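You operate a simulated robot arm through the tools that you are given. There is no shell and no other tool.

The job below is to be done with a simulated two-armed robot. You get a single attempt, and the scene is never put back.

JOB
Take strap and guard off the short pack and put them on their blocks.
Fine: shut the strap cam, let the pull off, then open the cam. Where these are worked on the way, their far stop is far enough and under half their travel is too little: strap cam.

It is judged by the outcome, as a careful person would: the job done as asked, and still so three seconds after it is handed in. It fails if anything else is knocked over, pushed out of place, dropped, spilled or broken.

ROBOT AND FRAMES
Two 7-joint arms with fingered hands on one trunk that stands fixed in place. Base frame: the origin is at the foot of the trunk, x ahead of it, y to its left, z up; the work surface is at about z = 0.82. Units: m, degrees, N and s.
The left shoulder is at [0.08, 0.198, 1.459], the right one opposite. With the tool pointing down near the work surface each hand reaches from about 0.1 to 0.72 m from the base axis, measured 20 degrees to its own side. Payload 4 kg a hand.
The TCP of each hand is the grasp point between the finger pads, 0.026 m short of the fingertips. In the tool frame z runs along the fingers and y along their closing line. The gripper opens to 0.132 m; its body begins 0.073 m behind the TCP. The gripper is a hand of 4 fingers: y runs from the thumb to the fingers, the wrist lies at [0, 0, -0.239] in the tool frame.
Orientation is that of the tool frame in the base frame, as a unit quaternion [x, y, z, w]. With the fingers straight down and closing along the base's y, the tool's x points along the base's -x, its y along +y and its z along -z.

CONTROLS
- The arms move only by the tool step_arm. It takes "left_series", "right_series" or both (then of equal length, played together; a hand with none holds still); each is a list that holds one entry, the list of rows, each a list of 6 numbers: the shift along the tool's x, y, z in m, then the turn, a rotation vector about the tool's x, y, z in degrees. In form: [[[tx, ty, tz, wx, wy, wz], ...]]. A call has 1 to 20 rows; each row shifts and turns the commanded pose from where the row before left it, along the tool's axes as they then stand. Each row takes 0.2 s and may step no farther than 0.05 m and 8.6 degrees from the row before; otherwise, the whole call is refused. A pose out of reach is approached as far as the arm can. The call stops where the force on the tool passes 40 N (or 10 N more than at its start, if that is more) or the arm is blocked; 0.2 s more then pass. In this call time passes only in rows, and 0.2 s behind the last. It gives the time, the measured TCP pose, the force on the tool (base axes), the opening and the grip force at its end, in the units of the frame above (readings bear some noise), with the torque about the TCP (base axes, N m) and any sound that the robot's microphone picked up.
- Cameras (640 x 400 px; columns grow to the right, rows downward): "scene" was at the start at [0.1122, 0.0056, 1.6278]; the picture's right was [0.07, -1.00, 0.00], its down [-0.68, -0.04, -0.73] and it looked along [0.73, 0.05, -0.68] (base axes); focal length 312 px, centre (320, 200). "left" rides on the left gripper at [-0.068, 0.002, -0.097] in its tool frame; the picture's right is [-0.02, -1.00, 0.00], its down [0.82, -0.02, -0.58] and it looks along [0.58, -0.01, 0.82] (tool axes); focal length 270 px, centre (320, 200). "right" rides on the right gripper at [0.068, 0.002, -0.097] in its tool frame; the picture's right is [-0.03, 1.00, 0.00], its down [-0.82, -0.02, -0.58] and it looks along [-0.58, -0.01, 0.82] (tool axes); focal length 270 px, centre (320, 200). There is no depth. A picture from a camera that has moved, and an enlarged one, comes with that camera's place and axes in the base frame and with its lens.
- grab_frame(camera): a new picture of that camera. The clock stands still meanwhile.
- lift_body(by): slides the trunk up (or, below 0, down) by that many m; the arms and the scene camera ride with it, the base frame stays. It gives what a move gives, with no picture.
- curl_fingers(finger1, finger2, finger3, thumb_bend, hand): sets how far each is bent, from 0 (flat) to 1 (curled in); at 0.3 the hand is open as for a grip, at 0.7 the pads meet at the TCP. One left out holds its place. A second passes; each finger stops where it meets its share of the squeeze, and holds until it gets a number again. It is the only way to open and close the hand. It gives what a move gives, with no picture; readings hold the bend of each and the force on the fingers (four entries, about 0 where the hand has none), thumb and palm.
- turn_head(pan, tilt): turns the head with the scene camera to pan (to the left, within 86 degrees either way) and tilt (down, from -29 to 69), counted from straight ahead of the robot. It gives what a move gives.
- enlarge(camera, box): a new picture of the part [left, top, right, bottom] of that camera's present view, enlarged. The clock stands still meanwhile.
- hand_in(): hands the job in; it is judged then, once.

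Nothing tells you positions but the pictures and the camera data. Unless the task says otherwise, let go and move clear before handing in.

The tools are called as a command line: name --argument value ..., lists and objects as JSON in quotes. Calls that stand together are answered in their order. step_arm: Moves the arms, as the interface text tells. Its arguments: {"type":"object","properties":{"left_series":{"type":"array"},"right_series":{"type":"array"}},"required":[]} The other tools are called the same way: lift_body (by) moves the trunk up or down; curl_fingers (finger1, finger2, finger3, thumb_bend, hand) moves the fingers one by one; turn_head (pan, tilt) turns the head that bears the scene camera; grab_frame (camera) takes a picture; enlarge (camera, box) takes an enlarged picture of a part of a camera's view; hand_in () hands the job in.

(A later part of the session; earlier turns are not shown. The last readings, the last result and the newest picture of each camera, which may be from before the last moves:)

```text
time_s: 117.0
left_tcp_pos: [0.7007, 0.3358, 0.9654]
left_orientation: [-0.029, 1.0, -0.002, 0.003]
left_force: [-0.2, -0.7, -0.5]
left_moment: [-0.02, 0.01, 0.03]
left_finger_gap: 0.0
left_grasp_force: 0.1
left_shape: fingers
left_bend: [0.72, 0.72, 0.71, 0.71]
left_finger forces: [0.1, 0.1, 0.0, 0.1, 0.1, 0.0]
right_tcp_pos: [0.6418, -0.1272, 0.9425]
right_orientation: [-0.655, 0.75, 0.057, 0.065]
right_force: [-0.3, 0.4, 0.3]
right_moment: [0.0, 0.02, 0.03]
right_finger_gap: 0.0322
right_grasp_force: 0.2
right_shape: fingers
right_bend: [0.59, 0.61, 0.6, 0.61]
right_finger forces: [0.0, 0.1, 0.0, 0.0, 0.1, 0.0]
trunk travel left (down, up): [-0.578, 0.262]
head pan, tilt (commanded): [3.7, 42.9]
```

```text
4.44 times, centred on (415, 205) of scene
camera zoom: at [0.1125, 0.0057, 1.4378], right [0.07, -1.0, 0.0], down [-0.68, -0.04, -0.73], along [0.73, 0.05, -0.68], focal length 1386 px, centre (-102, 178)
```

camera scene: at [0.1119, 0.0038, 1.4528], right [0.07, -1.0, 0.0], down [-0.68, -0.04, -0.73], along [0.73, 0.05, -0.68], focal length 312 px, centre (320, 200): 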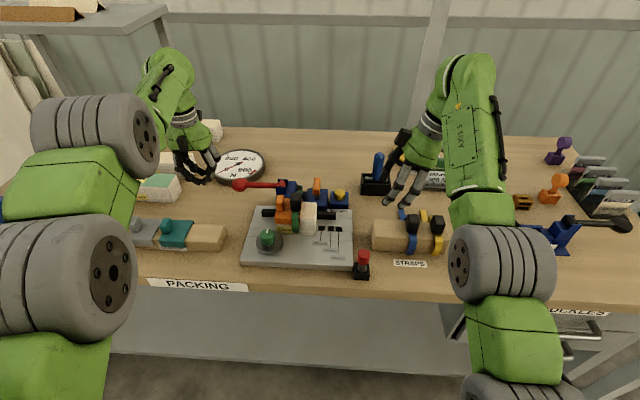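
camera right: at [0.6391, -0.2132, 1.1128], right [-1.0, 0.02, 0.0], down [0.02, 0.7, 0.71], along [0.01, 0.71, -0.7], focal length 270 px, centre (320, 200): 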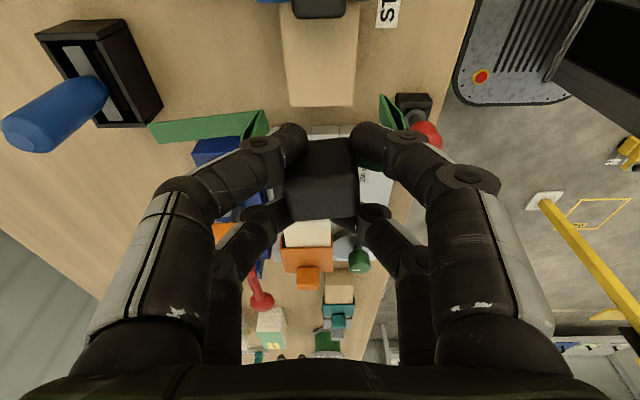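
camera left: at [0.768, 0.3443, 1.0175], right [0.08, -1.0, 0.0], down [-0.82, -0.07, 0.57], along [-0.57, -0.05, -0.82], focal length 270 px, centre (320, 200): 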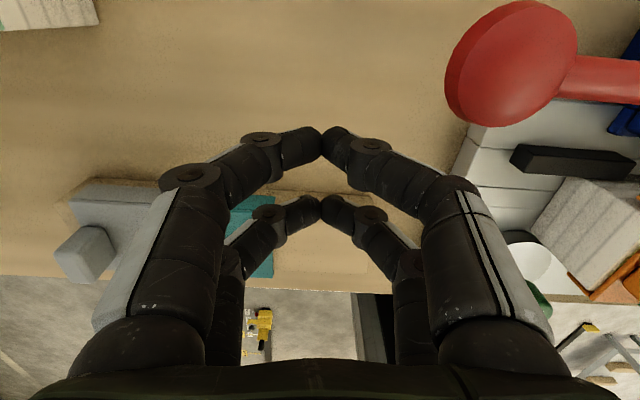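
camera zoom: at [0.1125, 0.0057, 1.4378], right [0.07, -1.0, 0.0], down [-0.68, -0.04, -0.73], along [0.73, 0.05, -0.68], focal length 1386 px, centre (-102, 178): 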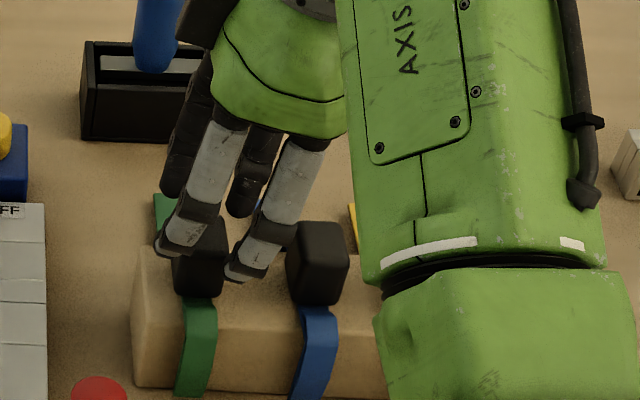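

The green strap sits squarely on its block beside the blue one. Raising and moving the right hand away to the right, then turning to the guard.

lift_body --by 0.05

step_arm --right_series '[[[0.035, 0.005, -0.006, 0, 0, 0], [0.035, 0.005, -0.006, 0, 0, 0], [0.035, 0.005, -0.006, 0, 0, 0], [0.035, 0.005, -0.006, 0, 0, 0], [0.035, 0.005, -0.006, 0, 0, 0], [0.03, 0.005, -0.006, 0, 0, 0]]]'

grab_frame --camera "scene"

enlarge --camera "scene" --box '[360, 180, 480, 280]'

enlarge --camera "scene" --box '[230, 170, 350, 270]'

```text
time_s: 118.0
left_tcp_pos: [0.7009, 0.3372, 1.0155]
left_orientation: [-0.03, 1.0, -0.002, 0.003]
left_force: [-1.1, 0.0, 0.6]
left_moment: [0.0, 0.04, 0.0]
left_finger_gap: 0.0001
left_grasp_force: 0.0
left_shape: fingers
left_bend: [0.72, 0.72, 0.71, 0.71]
left_finger forces: [0.1, 0.0, 0.0, 0.0, 0.0, 0.0]
right_tcp_pos: [0.6415, -0.1258, 0.9923]
right_orientation: [-0.655, 0.751, 0.058, 0.065]
right_force: [0.2, -0.5, 1.2]
right_moment: [-0.01, 0.03, -0.01]
right_finger_gap: 0.0323
right_grasp_force: 0.0
right_shape: fingers
right_bend: [0.59, 0.61, 0.6, 0.61]
right_finger forces: [0.0, 0.0, 0.1, 0.0, 0.0, 0.0]
trunk travel left (down, up): [-0.628, 0.212]
head pan, tilt (commanded): [3.7, 42.9]
```

```text
time_s: 119.4
left_tcp_pos: [0.7015, 0.3356, 1.0165]
left_orientation: [-0.03, 1.0, -0.001, 0.003]
left_force: [-0.1, -0.7, -0.2]
left_moment: [-0.01, 0.01, 0.0]
left_finger_gap: 0.0004
left_grasp_force: 0.0
left_shape: fingers
left_bend: [0.72, 0.72, 0.71, 0.71]
left_finger forces: [0.0, 0.1, 0.0, 0.0, 0.0, 0.0]
right_tcp_pos: [0.5844, -0.3301, 0.9913]
right_orientation: [-0.654, 0.751, 0.057, 0.066]
right_force: [-0.2, -0.2, -0.4]
right_moment: [0.01, -0.01, 0.01]
right_finger_gap: 0.0324
right_grasp_force: 0.0
right_shape: fingers
right_bend: [0.59, 0.61, 0.6, 0.61]
right_finger forces: [0.0, 0.0, 0.0, 0.0, 0.0, 0.1]
trunk travel left (down, up): [-0.628, 0.212]
head pan, tilt (commanded): [3.7, 42.9]
```

```text
taken
camera scene: at [0.112, 0.0048, 1.4878], right [0.07, -1.0, 0.0], down [-0.68, -0.04, -0.73], along [0.73, 0.05, -0.68], focal length 312 px, centre (320, 200)
```

scene: 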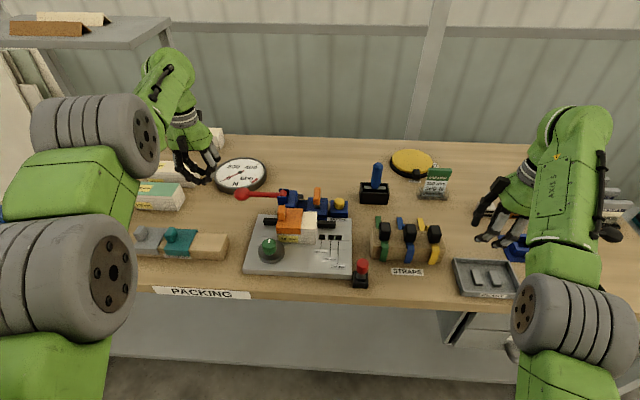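

```text
4.00 times, centred on (420, 230) of scene
camera zoom: at [0.112, 0.0048, 1.4878], right [0.07, -1.0, 0.0], down [-0.68, -0.04, -0.73], along [0.73, 0.05, -0.68], focal length 1247 px, centre (-80, 80)
```

zoom: 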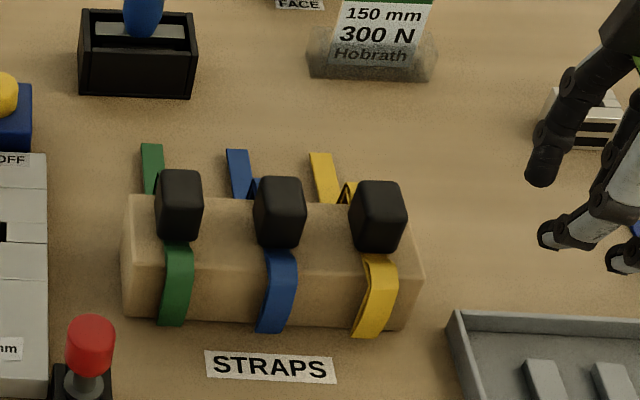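

```text
4.00 times, centred on (290, 220) of scene
camera zoom: at [0.112, 0.0048, 1.4878], right [0.07, -1.0, 0.0], down [-0.68, -0.04, -0.73], along [0.73, 0.05, -0.68], focal length 1247 px, centre (440, 120)
```

zoom: 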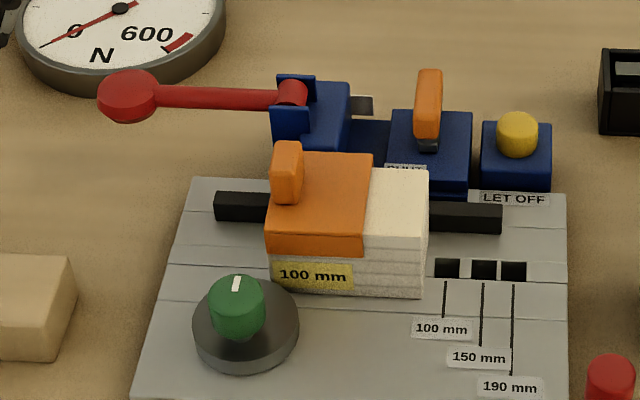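

The strap matches its neighbours perfectly. Now the guard: I'll bring the left hand over its knob (closing along y), straightening its small yaw on the way.

step_arm --left_series '[[[0.0038, -0.0394, 0.003, 0, 0, 3.3], [0.0038, -0.0394, 0.003, 0, 0, 0], [0.0038, -0.0394, 0.003, 0, 0, 0], [0.0038, -0.0394, 0.003, 0, 0, 0], [0.0038, -0.0394, 0.003, 0, 0, 0]]]'

curl_fingers --hand "left" --finger1 0.48 --finger2 0.5 --finger3 0.5 --thumb_bend 0.48

grab_frame --camera "left"

grab_frame --camera "scene"

```text
time_s: 120.6
left_tcp_pos: [0.7087, 0.1365, 1.0016]
left_orientation: [-0.002, 1.0, 0.0, 0.002]
left_force: [0.0, -0.9, -0.6]
left_moment: [0.01, -0.01, 0.01]
left_finger_gap: 0.0
left_grasp_force: 0.1
left_shape: fingers
left_bend: [0.72, 0.72, 0.71, 0.71]
left_finger forces: [0.1, 0.1, 0.0, 0.0, 0.0, 0.0]
left hand out of reach, approached as far as the arm can: row 1, 2, 3, 4, 5
right_tcp_pos: [0.5846, -0.3305, 0.9905]
right_orientation: [-0.655, 0.751, 0.057, 0.067]
right_force: [0.2, 0.4, 0.3]
right_moment: [0.01, 0.01, 0.01]
right_finger_gap: 0.0323
right_grasp_force: 0.2
right_shape: fingers
right_bend: [0.59, 0.61, 0.6, 0.61]
right_finger forces: [0.0, 0.0, 0.0, 0.1, 0.1, 0.0]
trunk travel left (down, up): [-0.628, 0.212]
head pan, tilt (commanded): [3.7, 42.9]
```

```text
time_s: 121.6
left_tcp_pos: [0.7089, 0.1394, 0.9998]
left_orientation: [-0.001, 1.0, -0.002, 0.002]
left_force: [-0.1, 0.0, 0.3]
left_moment: [-0.02, 0.03, 0.04]
left_finger_gap: 0.0721
left_grasp_force: 0.0
left_shape: fingers
left_bend: [0.48, 0.5, 0.5, 0.48]
left_finger forces: [0.1, 0.0, 0.1, 0.0, 0.1, 0.0]
right_tcp_pos: [0.5849, -0.3287, 0.9903]
right_orientation: [-0.655, 0.751, 0.057, 0.066]
right_force: [0.8, -0.9, -0.4]
right_moment: [-0.01, 0.02, 0.02]
right_finger_gap: 0.0325
right_grasp_force: 0.0
right_shape: fingers
right_bend: [0.59, 0.61, 0.6, 0.61]
right_finger forces: [0.1, 0.0, 0.1, 0.1, 0.0, 0.0]
trunk travel left (down, up): [-0.628, 0.212]
head pan, tilt (commanded): [3.7, 42.9]
```

```text
taken
camera left: at [0.7767, 0.1425, 1.0979], right [0.03, -1.0, 0.0], down [-0.82, -0.02, 0.57], along [-0.57, -0.02, -0.82], focal length 270 px, centre (320, 200)
```

left: 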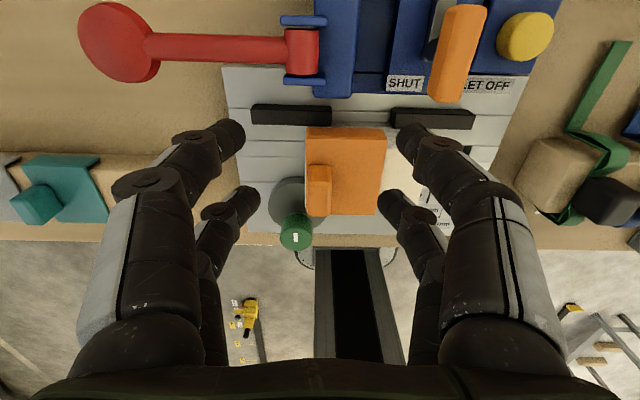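

```text
taken
camera scene: at [0.1122, 0.0057, 1.4878], right [0.07, -1.0, 0.0], down [-0.68, -0.04, -0.73], along [0.73, 0.05, -0.68], focal length 312 px, centre (320, 200)
```

scene: 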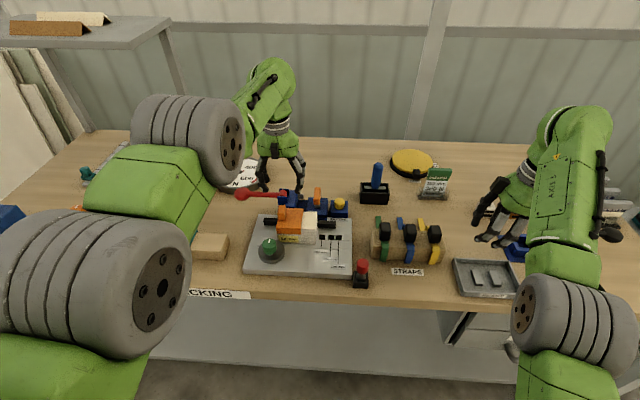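

The left arm seems to be at some posture limit that keeps it extended. I'll test small moves to find how it can come closer.

step_arm --left_series '[[[0.01, 0, 0.01, 0, 0, 0], [0.01, 0, 0.01, 0, 0, 0]]]'

step_arm --left_series '[[[0.01, 0, -0.02, 0, 0, 0], [0.01, 0, -0.02, 0, 0, 0]]]'

```text
time_s: 122.2
left_tcp_pos: [0.7091, 0.137, 0.9811]
left_orientation: [-0.001, 1.0, -0.002, 0.002]
left_force: [0.2, 0.5, -0.6]
left_moment: [0.01, 0.05, 0.03]
left_finger_gap: 0.0721
left_grasp_force: 0.0
left_shape: fingers
left_bend: [0.48, 0.5, 0.5, 0.48]
left_finger forces: [0.0, 0.0, 0.0, 0.1, 0.0, 0.1]
left hand out of reach, approached as far as the arm can: row 1, 2
right_tcp_pos: [0.5857, -0.3282, 0.9905]
right_orientation: [-0.655, 0.751, 0.058, 0.067]
right_force: [-0.6, 1.2, -0.1]
right_moment: [0.03, 0.01, 0.0]
right_finger_gap: 0.0324
right_grasp_force: 0.1
right_shape: fingers
right_bend: [0.59, 0.61, 0.6, 0.61]
right_finger forces: [0.0, 0.0, 0.0, 0.0, 0.0, 0.1]
trunk travel left (down, up): [-0.628, 0.212]
head pan, tilt (commanded): [3.7, 42.9]
```

```text
time_s: 122.8
left_tcp_pos: [0.7075, 0.1364, 1.0226]
left_orientation: [-0.001, 1.0, -0.001, 0.002]
left_force: [-0.9, 0.8, 1.1]
left_moment: [0.02, 0.01, 0.0]
left_finger_gap: 0.0722
left_grasp_force: 0.1
left_shape: fingers
left_bend: [0.48, 0.5, 0.5, 0.48]
left_finger forces: [0.0, 0.0, 0.0, 0.0, 0.0, 0.0]
left hand out of reach, approached as far as the arm can: row 1, 2
right_tcp_pos: [0.5845, -0.3289, 0.9915]
right_orientation: [-0.654, 0.751, 0.057, 0.067]
right_force: [-0.6, 0.2, -0.5]
right_moment: [0.01, 0.03, 0.01]
right_finger_gap: 0.0326
right_grasp_force: 0.1
right_shape: fingers
right_bend: [0.59, 0.61, 0.6, 0.61]
right_finger forces: [0.0, 0.0, 0.0, 0.1, 0.1, 0.1]
trunk travel left (down, up): [-0.628, 0.212]
head pan, tilt (commanded): [3.7, 42.9]
```

Small inward steps don't work. Trying one larger inward step, as that worked earlier.

step_arm --left_series '[[[0.045, 0, -0.015, 0, 0, 0]]]'

step_arm --left_series '[[[0.03, 0.035, 0, 0, 0, 0], [0.03, 0.035, 0, 0, 0, 0]]]'

```text
time_s: 123.2
left_tcp_pos: [0.707, 0.1355, 1.0278]
left_orientation: [0.0, 1.0, 0.0, 0.001]
left_force: [1.1, -0.6, 0.4]
left_moment: [0.03, -0.03, 0.01]
left_finger_gap: 0.072
left_grasp_force: 0.0
left_shape: fingers
left_bend: [0.48, 0.5, 0.5, 0.48]
left_finger forces: [0.0, 0.0, 0.0, 0.0, 0.0, 0.0]
left hand out of reach, approached as far as the arm can: row 1
right_tcp_pos: [0.5841, -0.329, 0.9912]
right_orientation: [-0.655, 0.751, 0.058, 0.067]
right_force: [0.6, -0.2, -0.5]
right_moment: [0.01, -0.03, 0.0]
right_finger_gap: 0.0326
right_grasp_force: 0.1
right_shape: fingers
right_bend: [0.59, 0.61, 0.6, 0.61]
right_finger forces: [0.1, 0.1, 0.0, 0.0, 0.1, 0.0]
trunk travel left (down, up): [-0.628, 0.212]
head pan, tilt (commanded): [3.7, 42.9]
```

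```text
time_s: 123.8
left_tcp_pos: [0.7086, 0.168, 1.0308]
left_orientation: [-0.001, 1.0, -0.002, 0.001]
left_force: [0.3, 0.2, 0.7]
left_moment: [0.01, -0.01, -0.03]
left_finger_gap: 0.0721
left_grasp_force: 0.1
left_shape: fingers
left_bend: [0.48, 0.5, 0.5, 0.48]
left_finger forces: [0.0, 0.0, 0.1, 0.0, 0.1, 0.1]
left hand out of reach, approached as far as the arm can: row 1, 2
right_tcp_pos: [0.5845, -0.3293, 0.9922]
right_orientation: [-0.655, 0.751, 0.057, 0.065]
right_force: [0.7, -0.7, 0.7]
right_moment: [0.04, -0.02, -0.01]
right_finger_gap: 0.0325
right_grasp_force: 0.0
right_shape: fingers
right_bend: [0.59, 0.61, 0.6, 0.61]
right_finger forces: [0.1, 0.0, 0.0, 0.0, 0.0, 0.1]
trunk travel left (down, up): [-0.628, 0.212]
head pan, tilt (commanded): [3.7, 42.9]
```

Looking at the left arm's posture with the head camera.

turn_head --pan 35 --tilt 40

grab_frame --camera "scene"

turn_head --pan -35 --tilt 40

grab_frame --camera "scene"

```text
time_s: 124.7
left_tcp_pos: [0.7076, 0.1674, 1.0301]
left_orientation: [-0.001, 1.0, -0.001, 0.001]
left_force: [0.0, 0.3, -0.9]
left_moment: [-0.02, -0.02, 0.0]
left_finger_gap: 0.0721
left_grasp_force: 0.1
left_shape: fingers
left_bend: [0.48, 0.5, 0.5, 0.48]
left_finger forces: [0.0, 0.1, 0.0, 0.0, 0.0, 0.0]
right_tcp_pos: [0.5842, -0.3286, 0.9912]
right_orientation: [-0.654, 0.751, 0.058, 0.066]
right_force: [0.3, 1.0, -0.9]
right_moment: [0.02, -0.01, -0.01]
right_finger_gap: 0.0324
right_grasp_force: 0.1
right_shape: fingers
right_bend: [0.59, 0.61, 0.6, 0.61]
right_finger forces: [0.1, 0.0, 0.0, 0.0, 0.0, 0.0]
trunk travel left (down, up): [-0.628, 0.212]
head pan, tilt (commanded): [35.0, 40.0]
```

```text
taken
camera scene: at [0.0992, 0.0488, 1.492], right [0.57, -0.82, 0.0], down [-0.53, -0.37, -0.77], along [0.63, 0.44, -0.64], focal length 312 px, centre (320, 200)
```

scene: 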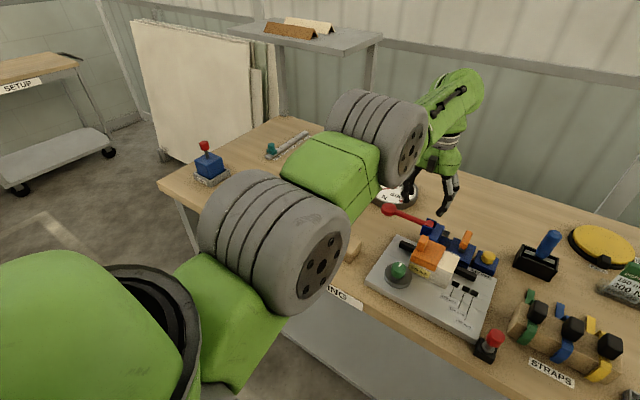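

```text
time_s: 126.1
left_tcp_pos: [0.7087, 0.1679, 1.0309]
left_orientation: [-0.001, 1.0, -0.001, 0.001]
left_force: [-0.5, 0.2, 0.1]
left_moment: [-0.03, 0.02, -0.03]
left_finger_gap: 0.0723
left_grasp_force: 0.1
left_shape: fingers
left_bend: [0.48, 0.5, 0.5, 0.48]
left_finger forces: [0.0, 0.1, 0.0, 0.0, 0.0, 0.1]
right_tcp_pos: [0.5835, -0.3289, 0.9917]
right_orientation: [-0.655, 0.751, 0.057, 0.066]
right_force: [-0.6, 0.4, 0.4]
right_moment: [0.04, -0.02, 0.01]
right_finger_gap: 0.0324
right_grasp_force: 0.1
right_shape: fingers
right_bend: [0.59, 0.61, 0.6, 0.61]
right_finger forces: [0.0, 0.0, 0.0, 0.0, 0.0, 0.0]
trunk travel left (down, up): [-0.628, 0.212]
head pan, tilt (commanded): [-35.0, 40.0]
```

```text
taken
camera scene: at [0.0992, -0.0485, 1.492], right [-0.57, -0.82, 0.0], down [-0.53, 0.37, -0.77], along [0.63, -0.44, -0.64], focal length 312 px, centre (320, 200)
```

scene: 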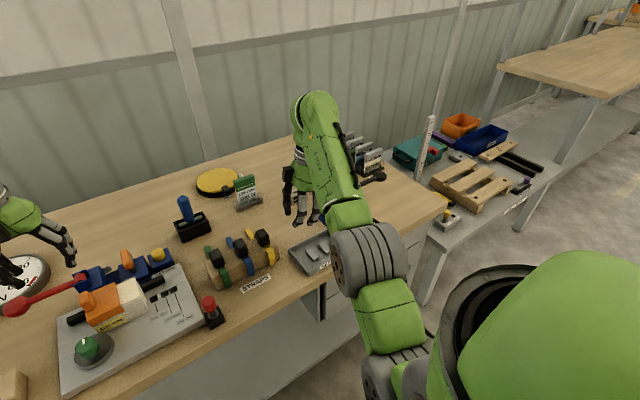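

The arm looks over-extended with some wrist joint at its limit. I'll turn the head back and try a clockwise yaw of the left hand, then an inward step.

turn_head --pan 3.7 --tilt 42.9

step_arm --left_series '[[[0, 0, 0, 0, 0, 8.5], [0, 0, 0, 0, 0, 8.5], [0, 0, 0, 0, 0, 8.5], [0, 0, 0, 0, 0, 8.5]]]'

step_arm --left_series '[[[0.012, -0.008, 0, 0, 0, 0], [0.012, -0.008, 0, 0, 0, 0]]]'

```text
time_s: 127.2
left_tcp_pos: [0.7089, 0.1678, 1.0307]
left_orientation: [-0.001, 1.0, 0.0, 0.002]
left_force: [0.1, -0.5, 0.2]
left_moment: [0.02, 0.03, -0.01]
left_finger_gap: 0.0726
left_grasp_force: 0.0
left_shape: fingers
left_bend: [0.48, 0.5, 0.5, 0.48]
left_finger forces: [0.0, 0.1, 0.0, 0.0, 0.1, 0.0]
right_tcp_pos: [0.5843, -0.3289, 0.9917]
right_orientation: [-0.654, 0.751, 0.058, 0.066]
right_force: [-0.3, 1.1, -0.1]
right_moment: [0.0, 0.0, 0.01]
right_finger_gap: 0.0326
right_grasp_force: 0.0
right_shape: fingers
right_bend: [0.59, 0.61, 0.6, 0.61]
right_finger forces: [0.0, 0.0, 0.0, 0.0, 0.0, 0.0]
trunk travel left (down, up): [-0.628, 0.212]
head pan, tilt (commanded): [3.7, 42.9]
```

```text
time_s: 128.2
left_tcp_pos: [0.7109, 0.1689, 1.0297]
left_orientation: [0.292, 0.956, -0.001, 0.004]
left_force: [-0.8, -0.1, -0.3]
left_moment: [0.01, 0.03, 0.0]
left_finger_gap: 0.0721
left_grasp_force: 0.0
left_shape: fingers
left_bend: [0.48, 0.5, 0.5, 0.48]
left_finger forces: [0.1, 0.0, 0.0, 0.0, 0.1, 0.1]
right_tcp_pos: [0.5853, -0.3293, 0.9909]
right_orientation: [-0.655, 0.751, 0.056, 0.066]
right_force: [0.0, -1.0, -0.2]
right_moment: [0.01, 0.01, -0.02]
right_finger_gap: 0.0326
right_grasp_force: 0.1
right_shape: fingers
right_bend: [0.59, 0.61, 0.6, 0.61]
right_finger forces: [0.0, 0.1, 0.0, 0.1, 0.0, 0.0]
trunk travel left (down, up): [-0.628, 0.212]
head pan, tilt (commanded): [3.7, 42.9]
```

```text
time_s: 128.8
left_tcp_pos: [0.7097, 0.1685, 1.0303]
left_orientation: [0.292, 0.957, -0.001, 0.003]
left_force: [-0.2, 0.2, 0.6]
left_moment: [-0.02, 0.0, 0.01]
left_finger_gap: 0.0723
left_grasp_force: 0.0
left_shape: fingers
left_bend: [0.48, 0.5, 0.5, 0.48]
left_finger forces: [0.0, 0.0, 0.1, 0.0, 0.0, 0.0]
left hand out of reach, approached as far as the arm can: row 1, 2
right_tcp_pos: [0.5849, -0.3297, 0.9912]
right_orientation: [-0.655, 0.751, 0.057, 0.065]
right_force: [-0.4, 0.3, -0.3]
right_moment: [-0.02, 0.0, 0.01]
right_finger_gap: 0.0323
right_grasp_force: 0.1
right_shape: fingers
right_bend: [0.59, 0.61, 0.6, 0.61]
right_finger forces: [0.1, 0.0, 0.0, 0.0, 0.1, 0.0]
trunk travel left (down, up): [-0.628, 0.212]
head pan, tilt (commanded): [3.7, 42.9]
```

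Yaw isn't the cause; the arm is stuck extended. I'll swing it out along its reach circle to the left, where the shoulder geometry differs, and retry from there.

step_arm --left_series '[[[0, 0, 0, 0, 0, -8.5], [0, 0, 0, 0, 0, -8.5], [0, 0, 0, 0, 0, -8.5], [0, 0, 0, 0, 0, -8.5], [0, 0.04, 0, 0, 0, 0], [0.0024, 0.044, 0, 0, 0, 0], [0.0056, 0.0436, 0, 0, 0, 0], [0.007, 0.0385, 0, 0, 0, 0], [0.011, 0.042, 0, 0, 0, 0], [0.012, 0.0365, 0, 0, 0, 0], [0.0165, 0.0405, 0, 0, 0, 0]]]'

step_arm --left_series '[[[0.03, -0.01, 0, 0, 0, 0], [0.03, -0.01, 0, 0, 0, 0]]]'

grab_frame --camera "scene"

```text
time_s: 131.2
left_tcp_pos: [0.6544, 0.453, 1.0271]
left_orientation: [-0.001, 1.0, -0.002, 0.002]
left_force: [-0.6, 0.3, -0.5]
left_moment: [0.0, -0.01, -0.02]
left_finger_gap: 0.0721
left_grasp_force: 0.0
left_shape: fingers
left_bend: [0.48, 0.5, 0.5, 0.48]
left_finger forces: [0.1, 0.0, 0.0, 0.1, 0.0, 0.1]
right_tcp_pos: [0.5844, -0.3273, 0.9921]
right_orientation: [-0.655, 0.751, 0.057, 0.066]
right_force: [0.6, -0.2, 0.4]
right_moment: [0.0, -0.03, -0.02]
right_finger_gap: 0.0325
right_grasp_force: 0.1
right_shape: fingers
right_bend: [0.59, 0.61, 0.6, 0.61]
right_finger forces: [0.1, 0.0, 0.1, 0.0, 0.0, 0.1]
trunk travel left (down, up): [-0.628, 0.212]
head pan, tilt (commanded): [3.7, 42.9]
```

```text
time_s: 131.8
left_tcp_pos: [0.655, 0.4533, 1.0268]
left_orientation: [-0.001, 1.0, -0.001, 0.002]
left_force: [-0.3, -0.1, 0.1]
left_moment: [-0.04, 0.03, -0.02]
left_finger_gap: 0.0722
left_grasp_force: 0.1
left_shape: fingers
left_bend: [0.48, 0.5, 0.5, 0.48]
left_finger forces: [0.0, 0.0, 0.0, 0.0, 0.0, 0.0]
left hand out of reach, approached as far as the arm can: row 1, 2
right_tcp_pos: [0.5835, -0.3282, 0.9925]
right_orientation: [-0.654, 0.751, 0.057, 0.066]
right_force: [0.6, -0.7, 0.9]
right_moment: [-0.02, -0.02, -0.02]
right_finger_gap: 0.0327
right_grasp_force: 0.1
right_shape: fingers
right_bend: [0.59, 0.61, 0.6, 0.61]
right_finger forces: [0.0, 0.0, 0.1, 0.0, 0.1, 0.1]
trunk travel left (down, up): [-0.628, 0.212]
head pan, tilt (commanded): [3.7, 42.9]
```

```text
taken
camera scene: at [0.1119, 0.0063, 1.4877], right [0.06, -1.0, 0.0], down [-0.68, -0.04, -0.73], along [0.73, 0.05, -0.68], focal length 312 px, centre (320, 200)
```

scene: 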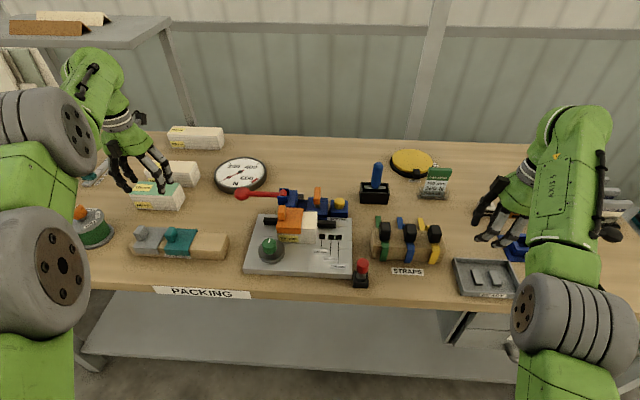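

Likely the elbow flipped past straight and sits at its back limit. I'll extend fully outward through straight, then come back in with an upward motion (as worked before) to bend it the right way.

step_arm --left_series '[[[-0.018, 0.008, 0.02, 0, 0, 0], [-0.018, 0.008, 0.02, 0, 0, 0], [-0.018, 0.008, 0, 0, 0, 0]]]'

step_arm --left_series '[[[0.012, -0.006, -0.03, 0, 0, 0], [0.015, -0.008, -0.03, 0, 0, 0]]]'

step_arm --left_series '[[[0.02, -0.01, 0, 0, 0, 0], [0.02, -0.01, 0, 0, 0, 0]]]'

```text
time_s: 132.6
left_tcp_pos: [0.6703, 0.4616, 1.0022]
left_orientation: [0.0, 1.0, -0.001, 0.003]
left_force: [0.3, 1.0, -0.8]
left_moment: [0.0, -0.03, 0.0]
left_finger_gap: 0.0721
left_grasp_force: 0.0
left_shape: fingers
left_bend: [0.48, 0.5, 0.5, 0.48]
left_finger forces: [0.0, 0.1, 0.0, 0.0, 0.1, 0.0]
left hand out of reach, approached as far as the arm can: row 2, 3
right_tcp_pos: [0.5845, -0.3301, 0.991]
right_orientation: [-0.655, 0.751, 0.057, 0.067]
right_force: [0.1, -1.3, -0.3]
right_moment: [0.02, -0.01, -0.01]
right_finger_gap: 0.0323
right_grasp_force: 0.1
right_shape: fingers
right_bend: [0.59, 0.61, 0.6, 0.61]
right_finger forces: [0.0, 0.0, 0.0, 0.0, 0.0, 0.0]
trunk travel left (down, up): [-0.628, 0.212]
head pan, tilt (commanded): [3.7, 42.9]
```

```text
time_s: 133.2
left_tcp_pos: [0.6517, 0.4483, 1.0626]
left_orientation: [0.0, 1.0, -0.002, 0.003]
left_force: [-0.1, -0.1, 0.1]
left_moment: [0.02, -0.05, 0.0]
left_finger_gap: 0.0723
left_grasp_force: 0.2
left_shape: fingers
left_bend: [0.48, 0.5, 0.5, 0.48]
left_finger forces: [0.0, 0.0, 0.0, 0.0, 0.0, 0.0]
left hand out of reach, approached as far as the arm can: row 2
right_tcp_pos: [0.583, -0.329, 0.9918]
right_orientation: [-0.655, 0.751, 0.057, 0.067]
right_force: [-0.3, 0.6, -0.2]
right_moment: [0.03, 0.02, 0.01]
right_finger_gap: 0.0324
right_grasp_force: 0.0
right_shape: fingers
right_bend: [0.59, 0.61, 0.6, 0.61]
right_finger forces: [0.0, 0.1, 0.1, 0.1, 0.0, 0.1]
trunk travel left (down, up): [-0.628, 0.212]
head pan, tilt (commanded): [3.7, 42.9]
```

```text
time_s: 133.8
left_tcp_pos: [0.6525, 0.4496, 1.062]
left_orientation: [-0.001, 1.0, -0.002, 0.003]
left_force: [-0.3, 0.6, -0.3]
left_moment: [0.01, 0.01, -0.01]
left_finger_gap: 0.0724
left_grasp_force: 0.1
left_shape: fingers
left_bend: [0.48, 0.5, 0.5, 0.48]
left_finger forces: [0.0, 0.1, 0.0, 0.1, 0.0, 0.1]
left hand out of reach, approached as far as the arm can: row 1, 2
right_tcp_pos: [0.5832, -0.3286, 0.9912]
right_orientation: [-0.655, 0.751, 0.058, 0.067]
right_force: [1.2, -0.1, 0.1]
right_moment: [0.01, -0.02, 0.01]
right_finger_gap: 0.0327
right_grasp_force: 0.1
right_shape: fingers
right_bend: [0.59, 0.61, 0.6, 0.61]
right_finger forces: [0.1, 0.0, 0.0, 0.1, 0.0, 0.0]
trunk travel left (down, up): [-0.628, 0.212]
head pan, tilt (commanded): [3.7, 42.9]
```

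It comes back into the same band; trying the opposite: extend, then come in while moving down.

step_arm --left_series '[[[-0.02, 0.01, 0, 0, 0, 0], [-0.02, 0.01, 0, 0, 0, 0], [-0.02, 0.01, 0.005, 0, 0, 0]]]'

step_arm --left_series '[[[0.008, -0.004, 0.03, 0, 0, 0], [0.015, -0.007, 0.03, 0, 0, 0], [0.02, -0.01, 0, 0, 0, 0], [0.02, -0.01, 0, 0, 0, 0]]]'

```text
time_s: 134.6
left_tcp_pos: [0.6631, 0.4685, 1.0524]
left_orientation: [0.0, 1.0, -0.001, 0.003]
left_force: [0.0, -0.2, 0.1]
left_moment: [-0.04, -0.02, 0.01]
left_finger_gap: 0.0724
left_grasp_force: 0.1
left_shape: fingers
left_bend: [0.48, 0.5, 0.5, 0.48]
left_finger forces: [0.0, 0.0, 0.1, 0.1, 0.0, 0.1]
left hand out of reach, approached as far as the arm can: row 1, 2, 3
right_tcp_pos: [0.5836, -0.3286, 0.9913]
right_orientation: [-0.655, 0.75, 0.057, 0.067]
right_force: [0.3, -0.1, -0.1]
right_moment: [0.0, -0.01, 0.02]
right_finger_gap: 0.0324
right_grasp_force: 0.0
right_shape: fingers
right_bend: [0.59, 0.61, 0.6, 0.61]
right_finger forces: [0.1, 0.0, 0.0, 0.0, 0.1, 0.0]
trunk travel left (down, up): [-0.628, 0.212]
head pan, tilt (commanded): [3.7, 42.9]
```

```text
time_s: 135.6
left_tcp_pos: [0.6522, 0.4639, 0.9898]
left_orientation: [-0.001, 1.0, -0.002, 0.003]
left_force: [-0.3, 0.3, -0.1]
left_moment: [0.01, -0.01, 0.01]
left_finger_gap: 0.072
left_grasp_force: 0.1
left_shape: fingers
left_bend: [0.48, 0.5, 0.5, 0.48]
left_finger forces: [0.0, 0.0, 0.0, 0.0, 0.0, 0.0]
left hand out of reach, approached as far as the arm can: row 2, 3, 4
right_tcp_pos: [0.5848, -0.3292, 0.9912]
right_orientation: [-0.655, 0.751, 0.057, 0.066]
right_force: [0.3, 0.0, -0.5]
right_moment: [0.01, -0.01, 0.0]
right_finger_gap: 0.0324
right_grasp_force: 0.1
right_shape: fingers
right_bend: [0.59, 0.61, 0.6, 0.61]
right_finger forces: [0.0, 0.0, 0.0, 0.0, 0.0, 0.0]
trunk travel left (down, up): [-0.628, 0.212]
head pan, tilt (commanded): [3.7, 42.9]
```

Still blocked — probably the forearm-roll joint. I'll lean the hand sideways about the wrist to unload it and retry.

step_arm --left_series '[[[0, 0.0345, -0.001, -8.3, 0, 0], [0, 0.0345, 0.002, -8.3, 0, 0], [0, 0.0345, 0.005, -8.3, 0, 0]]]'

step_arm --left_series '[[[0.02, -0.008, 0.004, 0, 0, 0], [0.02, -0.008, 0.004, 0, 0, 0]]]'

```text
time_s: 136.4
left_tcp_pos: [0.654, 0.5684, 0.9991]
left_orientation: [-0.002, 0.977, 0.215, 0.003]
left_force: [-1.2, -0.3, -0.7]
left_moment: [-0.03, 0.0, -0.01]
left_finger_gap: 0.0723
left_grasp_force: 0.1
left_shape: fingers
left_bend: [0.48, 0.5, 0.5, 0.48]
left_finger forces: [0.0, 0.0, 0.0, 0.1, 0.1, 0.0]
right_tcp_pos: [0.5843, -0.3287, 0.9909]
right_orientation: [-0.655, 0.751, 0.057, 0.066]
right_force: [-0.6, -1.0, 0.1]
right_moment: [0.01, -0.02, -0.01]
right_finger_gap: 0.0324
right_grasp_force: 0.0
right_shape: fingers
right_bend: [0.59, 0.61, 0.6, 0.61]
right_finger forces: [0.0, 0.1, 0.0, 0.0, 0.1, 0.1]
trunk travel left (down, up): [-0.628, 0.212]
head pan, tilt (commanded): [3.7, 42.9]
```

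```text
time_s: 137.0
left_tcp_pos: [0.6481, 0.5738, 0.9847]
left_orientation: [-0.002, 0.977, 0.214, 0.002]
left_force: [0.0, -0.4, 0.9]
left_moment: [0.02, 0.0, 0.0]
left_finger_gap: 0.0722
left_grasp_force: 0.2
left_shape: fingers
left_bend: [0.48, 0.5, 0.5, 0.48]
left_finger forces: [0.0, 0.0, 0.0, 0.1, 0.0, 0.0]
left hand out of reach, approached as far as the arm can: row 1, 2
right_tcp_pos: [0.585, -0.3283, 0.9902]
right_orientation: [-0.655, 0.751, 0.058, 0.066]
right_force: [-0.3, 0.3, 0.1]
right_moment: [0.03, 0.01, 0.0]
right_finger_gap: 0.0324
right_grasp_force: 0.0
right_shape: fingers
right_bend: [0.59, 0.61, 0.6, 0.61]
right_finger forces: [0.1, 0.0, 0.1, 0.1, 0.1, 0.1]
trunk travel left (down, up): [-0.628, 0.212]
head pan, tilt (commanded): [3.7, 42.9]
```

The data fit an elbow that is bent slightly the wrong way (backward limit). I'll undo the lean, extend to straight, then move sideways while easing inward to make it bend the proper way.

step_arm --left_series '[[[0, -0.0345, -0.004, 8.3, 0, 0], [0, -0.0345, -0.002, 8.3, 0, 0], [0, -0.0345, 0, 8.3, 0, 0], [-0.02, 0.01, 0, 0, 0, 0], [-0.02, 0.01, 0, 0, 0, 0], [-0.008, -0.03, 0, 0, 0, 0], [-0.006, -0.03, 0, 0, 0, 0], [-0.003, -0.035, 0, 0, 0, 0], [0.005, -0.035, 0, 0, 0, 0], [0.02, -0.02, 0, 0, 0, 0], [0.02, -0.01, 0, 0, 0, 0]]]'

step_arm --left_series '[[[-0.02, 0, 0, 0, 0, 0], [-0.02, 0, 0, 0, 0, 0], [0.004, 0.035, 0, 0, 0, 0], [0.006, 0.035, 0, 0, 0, 0], [0.012, 0.035, 0, 0, 0, 0], [0.02, 0.02, 0, 0, 0, 0], [0.02, 0, 0, 0, 0, 0]]]'

```text
time_s: 139.4
left_tcp_pos: [0.6968, 0.3334, 0.9603]
left_orientation: [-0.001, 1.0, -0.002, 0.003]
left_force: [-0.1, 0.4, -0.1]
left_moment: [0.01, 0.01, -0.05]
left_finger_gap: 0.0723
left_grasp_force: 0.1
left_shape: fingers
left_bend: [0.48, 0.5, 0.5, 0.48]
left_finger forces: [0.0, 0.0, 0.0, 0.0, 0.0, 0.0]
left hand out of reach, approached as far as the arm can: row 4, 5, 9, 10, 11
right_tcp_pos: [0.5844, -0.3292, 0.9915]
right_orientation: [-0.655, 0.751, 0.057, 0.066]
right_force: [-0.1, 0.7, 0.6]
right_moment: [0.02, 0.01, -0.02]
right_finger_gap: 0.0324
right_grasp_force: 0.0
right_shape: fingers
right_bend: [0.59, 0.61, 0.6, 0.61]
right_finger forces: [0.1, 0.0, 0.0, 0.1, 0.0, 0.0]
trunk travel left (down, up): [-0.628, 0.212]
head pan, tilt (commanded): [3.7, 42.9]
```

```text
time_s: 141.0
left_tcp_pos: [0.651, 0.4659, 0.9608]
left_orientation: [-0.001, 1.0, -0.002, 0.001]
left_force: [0.3, -0.5, 0.3]
left_moment: [-0.04, 0.02, 0.02]
left_finger_gap: 0.0723
left_grasp_force: 0.1
left_shape: fingers
left_bend: [0.48, 0.5, 0.5, 0.48]
left_finger forces: [0.1, 0.0, 0.1, 0.0, 0.1, 0.0]
left hand out of reach, approached as far as the arm can: row 1, 2, 3, 4, 7
right_tcp_pos: [0.5834, -0.3295, 0.992]
right_orientation: [-0.655, 0.751, 0.057, 0.066]
right_force: [0.6, 0.4, -0.3]
right_moment: [0.0, 0.03, 0.04]
right_finger_gap: 0.0323
right_grasp_force: 0.0
right_shape: fingers
right_bend: [0.59, 0.61, 0.6, 0.61]
right_finger forces: [0.1, 0.0, 0.0, 0.0, 0.0, 0.0]
trunk travel left (down, up): [-0.628, 0.212]
head pan, tilt (commanded): [3.7, 42.9]
```

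Still blocked. I'll return along the reach circle to near the cam at safe height, and use the leaned orientation in which the arm was able to come in earlier.

step_arm --left_series '[[[0, 0, -0.035, 0, 0, 0], [0, 0, -0.035, 0, 0, 0], [-0.0165, -0.0405, 0, 0, 0, 0], [-0.012, -0.0365, 0, 0, 0, 0], [-0.011, -0.042, 0, 0, 0, 0], [-0.007, -0.0385, 0, 0, 0, 0], [-0.0056, -0.0436, 0, 0, 0, 0], [-0.0024, -0.044, 0, 0, 0, 0], [0, -0.044, 0, 0, 0, 0], [0.002, -0.044, 0, 0, 0, 0], [0.004, -0.04, 0, 0, 0, 0]]]'

step_arm --left_series '[[[0, -0.0275, 0, 6.667, 0, 0], [0, -0.0275, 0.003, 6.667, 0, 0], [0, -0.0275, 0.006, 6.667, 0, 0], [-0.02, 0, 0.002, 0, -6.5, 0], [-0.02, 0, 0.004, 0, -6.5, 0]]]'

step_arm --left_series '[[[0.02, 0, 0, 0, 0, 0], [0.02, 0, 0, 0, 0, 0]]]'

```text
time_s: 143.4
left_tcp_pos: [0.7014, 0.0909, 1.0314]
left_orientation: [0.0, 1.0, -0.001, 0.003]
left_force: [-1.1, -0.4, -0.3]
left_moment: [0.0, 0.02, 0.03]
left_finger_gap: 0.0724
left_grasp_force: 0.0
left_shape: fingers
left_bend: [0.48, 0.5, 0.5, 0.48]
left_finger forces: [0.0, 0.0, 0.1, 0.0, 0.0, 0.0]
left hand out of reach, approached as far as the arm can: row 8
right_tcp_pos: [0.5842, -0.3288, 0.9904]
right_orientation: [-0.655, 0.751, 0.058, 0.066]
right_force: [0.3, -0.4, 0.1]
right_moment: [0.01, 0.04, -0.02]
right_finger_gap: 0.0322
right_grasp_force: 0.1
right_shape: fingers
right_bend: [0.59, 0.61, 0.6, 0.61]
right_finger forces: [0.1, 0.1, 0.0, 0.0, 0.0, 0.1]
trunk travel left (down, up): [-0.628, 0.212]
head pan, tilt (commanded): [3.7, 42.9]
```

```text
time_s: 144.6
left_tcp_pos: [0.7556, 0.0049, 1.0294]
left_orientation: [-0.02, 0.978, -0.173, 0.113]
left_force: [0.7, 0.8, 0.0]
left_moment: [-0.02, 0.02, 0.01]
left_finger_gap: 0.0722
left_grasp_force: 0.0
left_shape: fingers
left_bend: [0.48, 0.5, 0.5, 0.48]
left_finger forces: [0.1, 0.0, 0.0, 0.0, 0.0, 0.1]
left hand out of reach, approached as far as the arm can: row 4, 5
right_tcp_pos: [0.5844, -0.3299, 0.9921]
right_orientation: [-0.654, 0.751, 0.058, 0.066]
right_force: [0.0, -0.4, 0.1]
right_moment: [-0.01, 0.02, -0.03]
right_finger_gap: 0.0326
right_grasp_force: 0.1
right_shape: fingers
right_bend: [0.59, 0.61, 0.6, 0.61]
right_finger forces: [0.0, 0.0, 0.1, 0.1, 0.0, 0.0]
trunk travel left (down, up): [-0.628, 0.212]
head pan, tilt (commanded): [3.7, 42.9]
```

```text
time_s: 145.2
left_tcp_pos: [0.7533, -0.0033, 1.025]
left_orientation: [-0.02, 0.978, -0.172, 0.114]
left_force: [-0.1, 0.7, -0.2]
left_moment: [0.03, 0.01, 0.01]
left_finger_gap: 0.0723
left_grasp_force: 0.0
left_shape: fingers
left_bend: [0.48, 0.5, 0.5, 0.48]
left_finger forces: [0.0, 0.0, 0.0, 0.1, 0.1, 0.0]
left hand out of reach, approached as far as the arm can: row 1, 2
right_tcp_pos: [0.5846, -0.3291, 0.991]
right_orientation: [-0.655, 0.751, 0.059, 0.066]
right_force: [0.4, 0.2, 0.6]
right_moment: [-0.01, 0.01, 0.04]
right_finger_gap: 0.0323
right_grasp_force: 0.0
right_shape: fingers
right_bend: [0.59, 0.61, 0.6, 0.61]
right_finger forces: [0.0, 0.0, 0.0, 0.1, 0.0, 0.0]
trunk travel left (down, up): [-0.628, 0.212]
head pan, tilt (commanded): [3.7, 42.9]
```

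The limit is exactly a constant-radius sphere, so the elbow is bent slightly the wrong way (up-right) and must pass through straight. First I'll undo the lean and go back left; then extend, and move up-right on the sphere before coming inward.

step_arm --left_series '[[[0.02, 0, -0.004, 0, 6.5, 0], [0.02, 0, -0.002, 0, 6.5, 0], [0, 0.0275, -0.006, -6.667, 0, 0], [0, 0.0275, -0.003, -6.667, 0, 0], [0, 0.0275, 0, -6.667, 0, 0], [-0.004, 0.044, 0, 0, 0, 0], [-0.002, 0.044, 0, 0, 0, 0], [0, 0.044, 0, 0, 0, 0], [0.0024, 0.044, 0, 0, 0, 0], [0.0056, 0.0436, 0, 0, 0, 0], [0.007, 0.0385, 0, 0, 0, 0], [0.009, 0.035, 0, 0, 0, 0]]]'

step_arm --left_series '[[[0, 0, 0.03, 0, 0, 0], [0, 0, 0.03, 0, 0, 0], [-0.02, 0.006, 0.01, 0, 0, 0], [-0.02, 0.006, 0, 0, 0, 0], [-0.02, 0.006, 0, 0, 0, 0]]]'

```text
time_s: 147.8
left_tcp_pos: [0.6948, 0.3731, 1.0098]
left_orientation: [0.0, 1.0, -0.003, 0.003]
left_force: [0.1, 0.2, 0.6]
left_moment: [-0.01, 0.04, -0.03]
left_finger_gap: 0.0721
left_grasp_force: 0.0
left_shape: fingers
left_bend: [0.48, 0.5, 0.5, 0.48]
left_finger forces: [0.0, 0.0, 0.0, 0.0, 0.1, 0.0]
right_tcp_pos: [0.585, -0.3285, 0.9909]
right_orientation: [-0.655, 0.751, 0.057, 0.065]
right_force: [0.1, -0.2, 0.0]
right_moment: [-0.01, 0.0, 0.0]
right_finger_gap: 0.0324
right_grasp_force: 0.1
right_shape: fingers
right_bend: [0.59, 0.61, 0.6, 0.61]
right_finger forces: [0.0, 0.0, 0.0, 0.0, 0.0, 0.1]
trunk travel left (down, up): [-0.628, 0.212]
head pan, tilt (commanded): [3.7, 42.9]
```

```text
time_s: 149.0
left_tcp_pos: [0.7033, 0.3736, 0.9468]
left_orientation: [-0.001, 1.0, -0.002, 0.003]
left_force: [-0.5, 0.3, 0.1]
left_moment: [0.0, 0.01, -0.01]
left_finger_gap: 0.0725
left_grasp_force: 0.1
left_shape: fingers
left_bend: [0.48, 0.5, 0.5, 0.48]
left_finger forces: [0.1, 0.0, 0.0, 0.0, 0.0, 0.1]
left hand out of reach, approached as far as the arm can: row 3, 4, 5
right_tcp_pos: [0.585, -0.3287, 0.9913]
right_orientation: [-0.655, 0.75, 0.057, 0.066]
right_force: [0.7, -0.3, 0.0]
right_moment: [0.02, -0.03, -0.01]
right_finger_gap: 0.0324
right_grasp_force: 0.1
right_shape: fingers
right_bend: [0.59, 0.61, 0.6, 0.61]
right_finger forces: [0.0, 0.0, 0.0, 0.0, 0.0, 0.1]
trunk travel left (down, up): [-0.628, 0.212]
head pan, tilt (commanded): [3.7, 42.9]
```

Extended straight now. Moving up and right along the sphere, then inward.

step_arm --left_series '[[[-0.01, -0.033, -0.03, 0, 0, 0], [-0.0066, -0.033, -0.03, 0, 0, 0], [-0.0035, -0.033, -0.03, 0, 0, 0], [0.01, -0.033, -0.03, 0, 0, 0], [0.02, -0.033, -0.02, 0, 0, 0], [0.025, -0.03, -0.01, 0, 0, 0]]]'

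step_arm --left_series '[[[0.02, 0, 0.005, 0, 0, 0], [0.02, 0, 0.005, 0, 0, 0]]]'

```text
time_s: 150.4
left_tcp_pos: [0.7041, 0.2111, 1.0867]
left_orientation: [-0.001, 1.0, -0.001, 0.002]
left_force: [0.5, -0.2, 0.1]
left_moment: [-0.05, 0.02, -0.03]
left_finger_gap: 0.072
left_grasp_force: 0.2
left_shape: fingers
left_bend: [0.48, 0.5, 0.5, 0.48]
left_finger forces: [0.0, 0.1, 0.1, 0.1, 0.0, 0.1]
left hand out of reach, approached as far as the arm can: row 5, 6
right_tcp_pos: [0.5861, -0.3274, 0.9906]
right_orientation: [-0.655, 0.751, 0.057, 0.065]
right_force: [-0.1, -0.1, 0.7]
right_moment: [0.02, 0.0, 0.0]
right_finger_gap: 0.0323
right_grasp_force: 0.1
right_shape: fingers
right_bend: [0.59, 0.61, 0.6, 0.61]
right_finger forces: [0.1, 0.1, 0.0, 0.0, 0.0, 0.0]
trunk travel left (down, up): [-0.628, 0.212]
head pan, tilt (commanded): [3.7, 42.9]
```

```text
time_s: 151.0
left_tcp_pos: [0.7016, 0.2112, 1.0865]
left_orientation: [0.0, 1.0, -0.002, 0.001]
left_force: [0.1, 0.0, -0.5]
left_moment: [0.02, -0.01, -0.03]
left_finger_gap: 0.0722
left_grasp_force: 0.0
left_shape: fingers
left_bend: [0.48, 0.5, 0.5, 0.48]
left_finger forces: [0.0, 0.0, 0.1, 0.1, 0.0, 0.1]
left hand out of reach, approached as far as the arm can: row 1, 2
right_tcp_pos: [0.5853, -0.3286, 0.9911]
right_orientation: [-0.655, 0.751, 0.058, 0.065]
right_force: [-0.5, 0.8, -0.7]
right_moment: [-0.02, 0.0, -0.01]
right_finger_gap: 0.0323
right_grasp_force: 0.1
right_shape: fingers
right_bend: [0.59, 0.61, 0.6, 0.61]
right_finger forces: [0.1, 0.0, 0.1, 0.0, 0.0, 0.0]
trunk travel left (down, up): [-0.628, 0.212]
head pan, tilt (commanded): [3.7, 42.9]
```

No change; trying the reverse: extend, then down-left along the sphere and inward.

step_arm --left_series '[[[-0.02, 0, 0, 0, 0, 0], [-0.02, 0, 0, 0, 0, 0], [-0.005, 0.033, 0.03, 0, 0, 0], [-0.002, 0.033, 0.03, 0, 0, 0], [0.001, 0.033, 0.03, 0, 0, 0], [0.015, 0.033, 0.03, 0, 0, 0], [0.025, 0.03, 0.02, 0, 0, 0], [0.025, 0.03, 0.01, 0, 0, 0]]]'

step_arm --left_series '[[[0.02, 0, 0, 0, 0, 0], [0.02, 0, 0, 0, 0, 0]]]'

```text
time_s: 152.8
left_tcp_pos: [0.6713, 0.4143, 0.9328]
left_orientation: [0.0, 1.0, -0.003, 0.001]
left_force: [0.2, -0.4, 0.2]
left_moment: [0.0, 0.0, 0.03]
left_finger_gap: 0.0722
left_grasp_force: 0.0
left_shape: fingers
left_bend: [0.48, 0.5, 0.5, 0.48]
left_finger forces: [0.0, 0.1, 0.0, 0.0, 0.0, 0.0]
left hand out of reach, approached as far as the arm can: row 1, 2, 3, 4, 7, 8
right_tcp_pos: [0.5844, -0.3274, 0.9917]
right_orientation: [-0.655, 0.751, 0.057, 0.066]
right_force: [-0.1, -0.4, 0.0]
right_moment: [0.02, 0.02, 0.03]
right_finger_gap: 0.0325
right_grasp_force: 0.0
right_shape: fingers
right_bend: [0.59, 0.61, 0.6, 0.61]
right_finger forces: [0.0, 0.1, 0.1, 0.0, 0.1, 0.0]
trunk travel left (down, up): [-0.628, 0.212]
head pan, tilt (commanded): [3.7, 42.9]
```

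```text
time_s: 153.4
left_tcp_pos: [0.669, 0.426, 0.9286]
left_orientation: [-0.001, 1.0, -0.002, 0.003]
left_force: [-0.4, 0.5, 0.5]
left_moment: [0.0, 0.02, -0.02]
left_finger_gap: 0.0725
left_grasp_force: 0.1
left_shape: fingers
left_bend: [0.48, 0.5, 0.5, 0.48]
left_finger forces: [0.0, 0.1, 0.1, 0.0, 0.1, 0.1]
left hand out of reach, approached as far as the arm can: row 1, 2
right_tcp_pos: [0.5845, -0.3274, 0.991]
right_orientation: [-0.655, 0.75, 0.057, 0.066]
right_force: [0.8, -0.1, -0.1]
right_moment: [0.0, 0.0, 0.03]
right_finger_gap: 0.0326
right_grasp_force: 0.0
right_shape: fingers
right_bend: [0.59, 0.61, 0.6, 0.61]
right_finger forces: [0.0, 0.0, 0.1, 0.0, 0.0, 0.1]
trunk travel left (down, up): [-0.628, 0.212]
head pan, tilt (commanded): [3.7, 42.9]
```

Let me measure where the left elbow actually is, using two head directions.

step_arm --left_series '[[[0, 0, -0.035, 0, 0, 0], [0, 0, -0.035, 0, 0, 0]]]'

turn_head --pan 65 --tilt 35

grab_frame --camera "scene"

turn_head --pan 15 --tilt 45

grab_frame --camera "scene"

```text
time_s: 154.0
left_tcp_pos: [0.6679, 0.4254, 1.0003]
left_orientation: [-0.001, 1.0, -0.002, 0.002]
left_force: [0.0, 0.3, -0.2]
left_moment: [-0.02, -0.01, 0.0]
left_finger_gap: 0.0725
left_grasp_force: 0.0
left_shape: fingers
left_bend: [0.48, 0.5, 0.5, 0.48]
left_finger forces: [0.0, 0.1, 0.0, 0.0, 0.0, 0.0]
right_tcp_pos: [0.5842, -0.3275, 0.9914]
right_orientation: [-0.655, 0.751, 0.057, 0.067]
right_force: [-0.2, -0.9, -0.3]
right_moment: [-0.01, -0.03, 0.0]
right_finger_gap: 0.0325
right_grasp_force: 0.0
right_shape: fingers
right_bend: [0.59, 0.61, 0.6, 0.61]
right_finger forces: [0.0, 0.0, 0.1, 0.0, 0.0, 0.1]
trunk travel left (down, up): [-0.628, 0.212]
head pan, tilt (commanded): [3.7, 42.9]
```

```text
time_s: 155.3
left_tcp_pos: [0.6684, 0.4257, 0.9992]
left_orientation: [-0.001, 1.0, -0.002, 0.001]
left_force: [-0.3, -0.5, 0.2]
left_moment: [0.04, -0.02, 0.03]
left_finger_gap: 0.0721
left_grasp_force: 0.0
left_shape: fingers
left_bend: [0.48, 0.5, 0.5, 0.48]
left_finger forces: [0.1, 0.1, 0.0, 0.0, 0.1, 0.0]
right_tcp_pos: [0.5854, -0.3286, 0.9915]
right_orientation: [-0.654, 0.751, 0.057, 0.066]
right_force: [0.8, 0.0, 0.9]
right_moment: [0.03, -0.04, 0.03]
right_finger_gap: 0.0324
right_grasp_force: 0.1
right_shape: fingers
right_bend: [0.59, 0.61, 0.6, 0.61]
right_finger forces: [0.0, 0.0, 0.0, 0.1, 0.1, 0.0]
trunk travel left (down, up): [-0.628, 0.212]
head pan, tilt (commanded): [65.0, 35.0]
```

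```text
taken
camera scene: at [0.0667, 0.08, 1.4995], right [0.91, -0.42, 0.0], down [-0.24, -0.52, -0.82], along [0.35, 0.74, -0.57], focal length 312 px, centre (320, 200)
```

scene: 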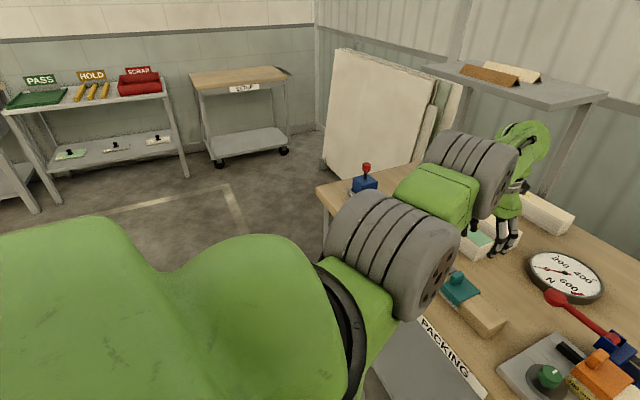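

```text
time_s: 156.5
left_tcp_pos: [0.6685, 0.4258, 0.9983]
left_orientation: [-0.001, 1.0, -0.001, 0.002]
left_force: [0.5, -0.6, -0.3]
left_moment: [-0.03, -0.02, 0.01]
left_finger_gap: 0.0722
left_grasp_force: 0.1
left_shape: fingers
left_bend: [0.48, 0.5, 0.5, 0.48]
left_finger forces: [0.1, 0.0, 0.0, 0.1, 0.0, 0.0]
right_tcp_pos: [0.5843, -0.3275, 0.9917]
right_orientation: [-0.655, 0.751, 0.057, 0.065]
right_force: [-0.6, -0.3, -0.7]
right_moment: [0.01, -0.02, -0.03]
right_finger_gap: 0.0322
right_grasp_force: 0.1
right_shape: fingers
right_bend: [0.59, 0.61, 0.6, 0.61]
right_finger forces: [0.0, 0.0, 0.1, 0.0, 0.0, 0.0]
trunk travel left (down, up): [-0.628, 0.212]
head pan, tilt (commanded): [15.0, 45.0]
```

```text
taken
camera scene: at [0.1079, 0.0214, 1.4847], right [0.26, -0.97, 0.0], down [-0.68, -0.18, -0.71], along [0.68, 0.18, -0.71], focal length 312 px, centre (320, 200)
```

scene: 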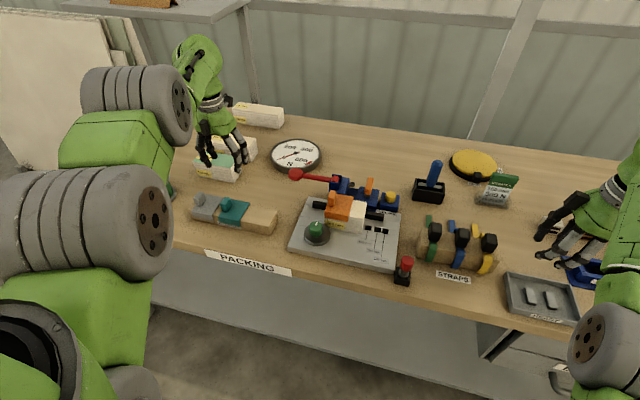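

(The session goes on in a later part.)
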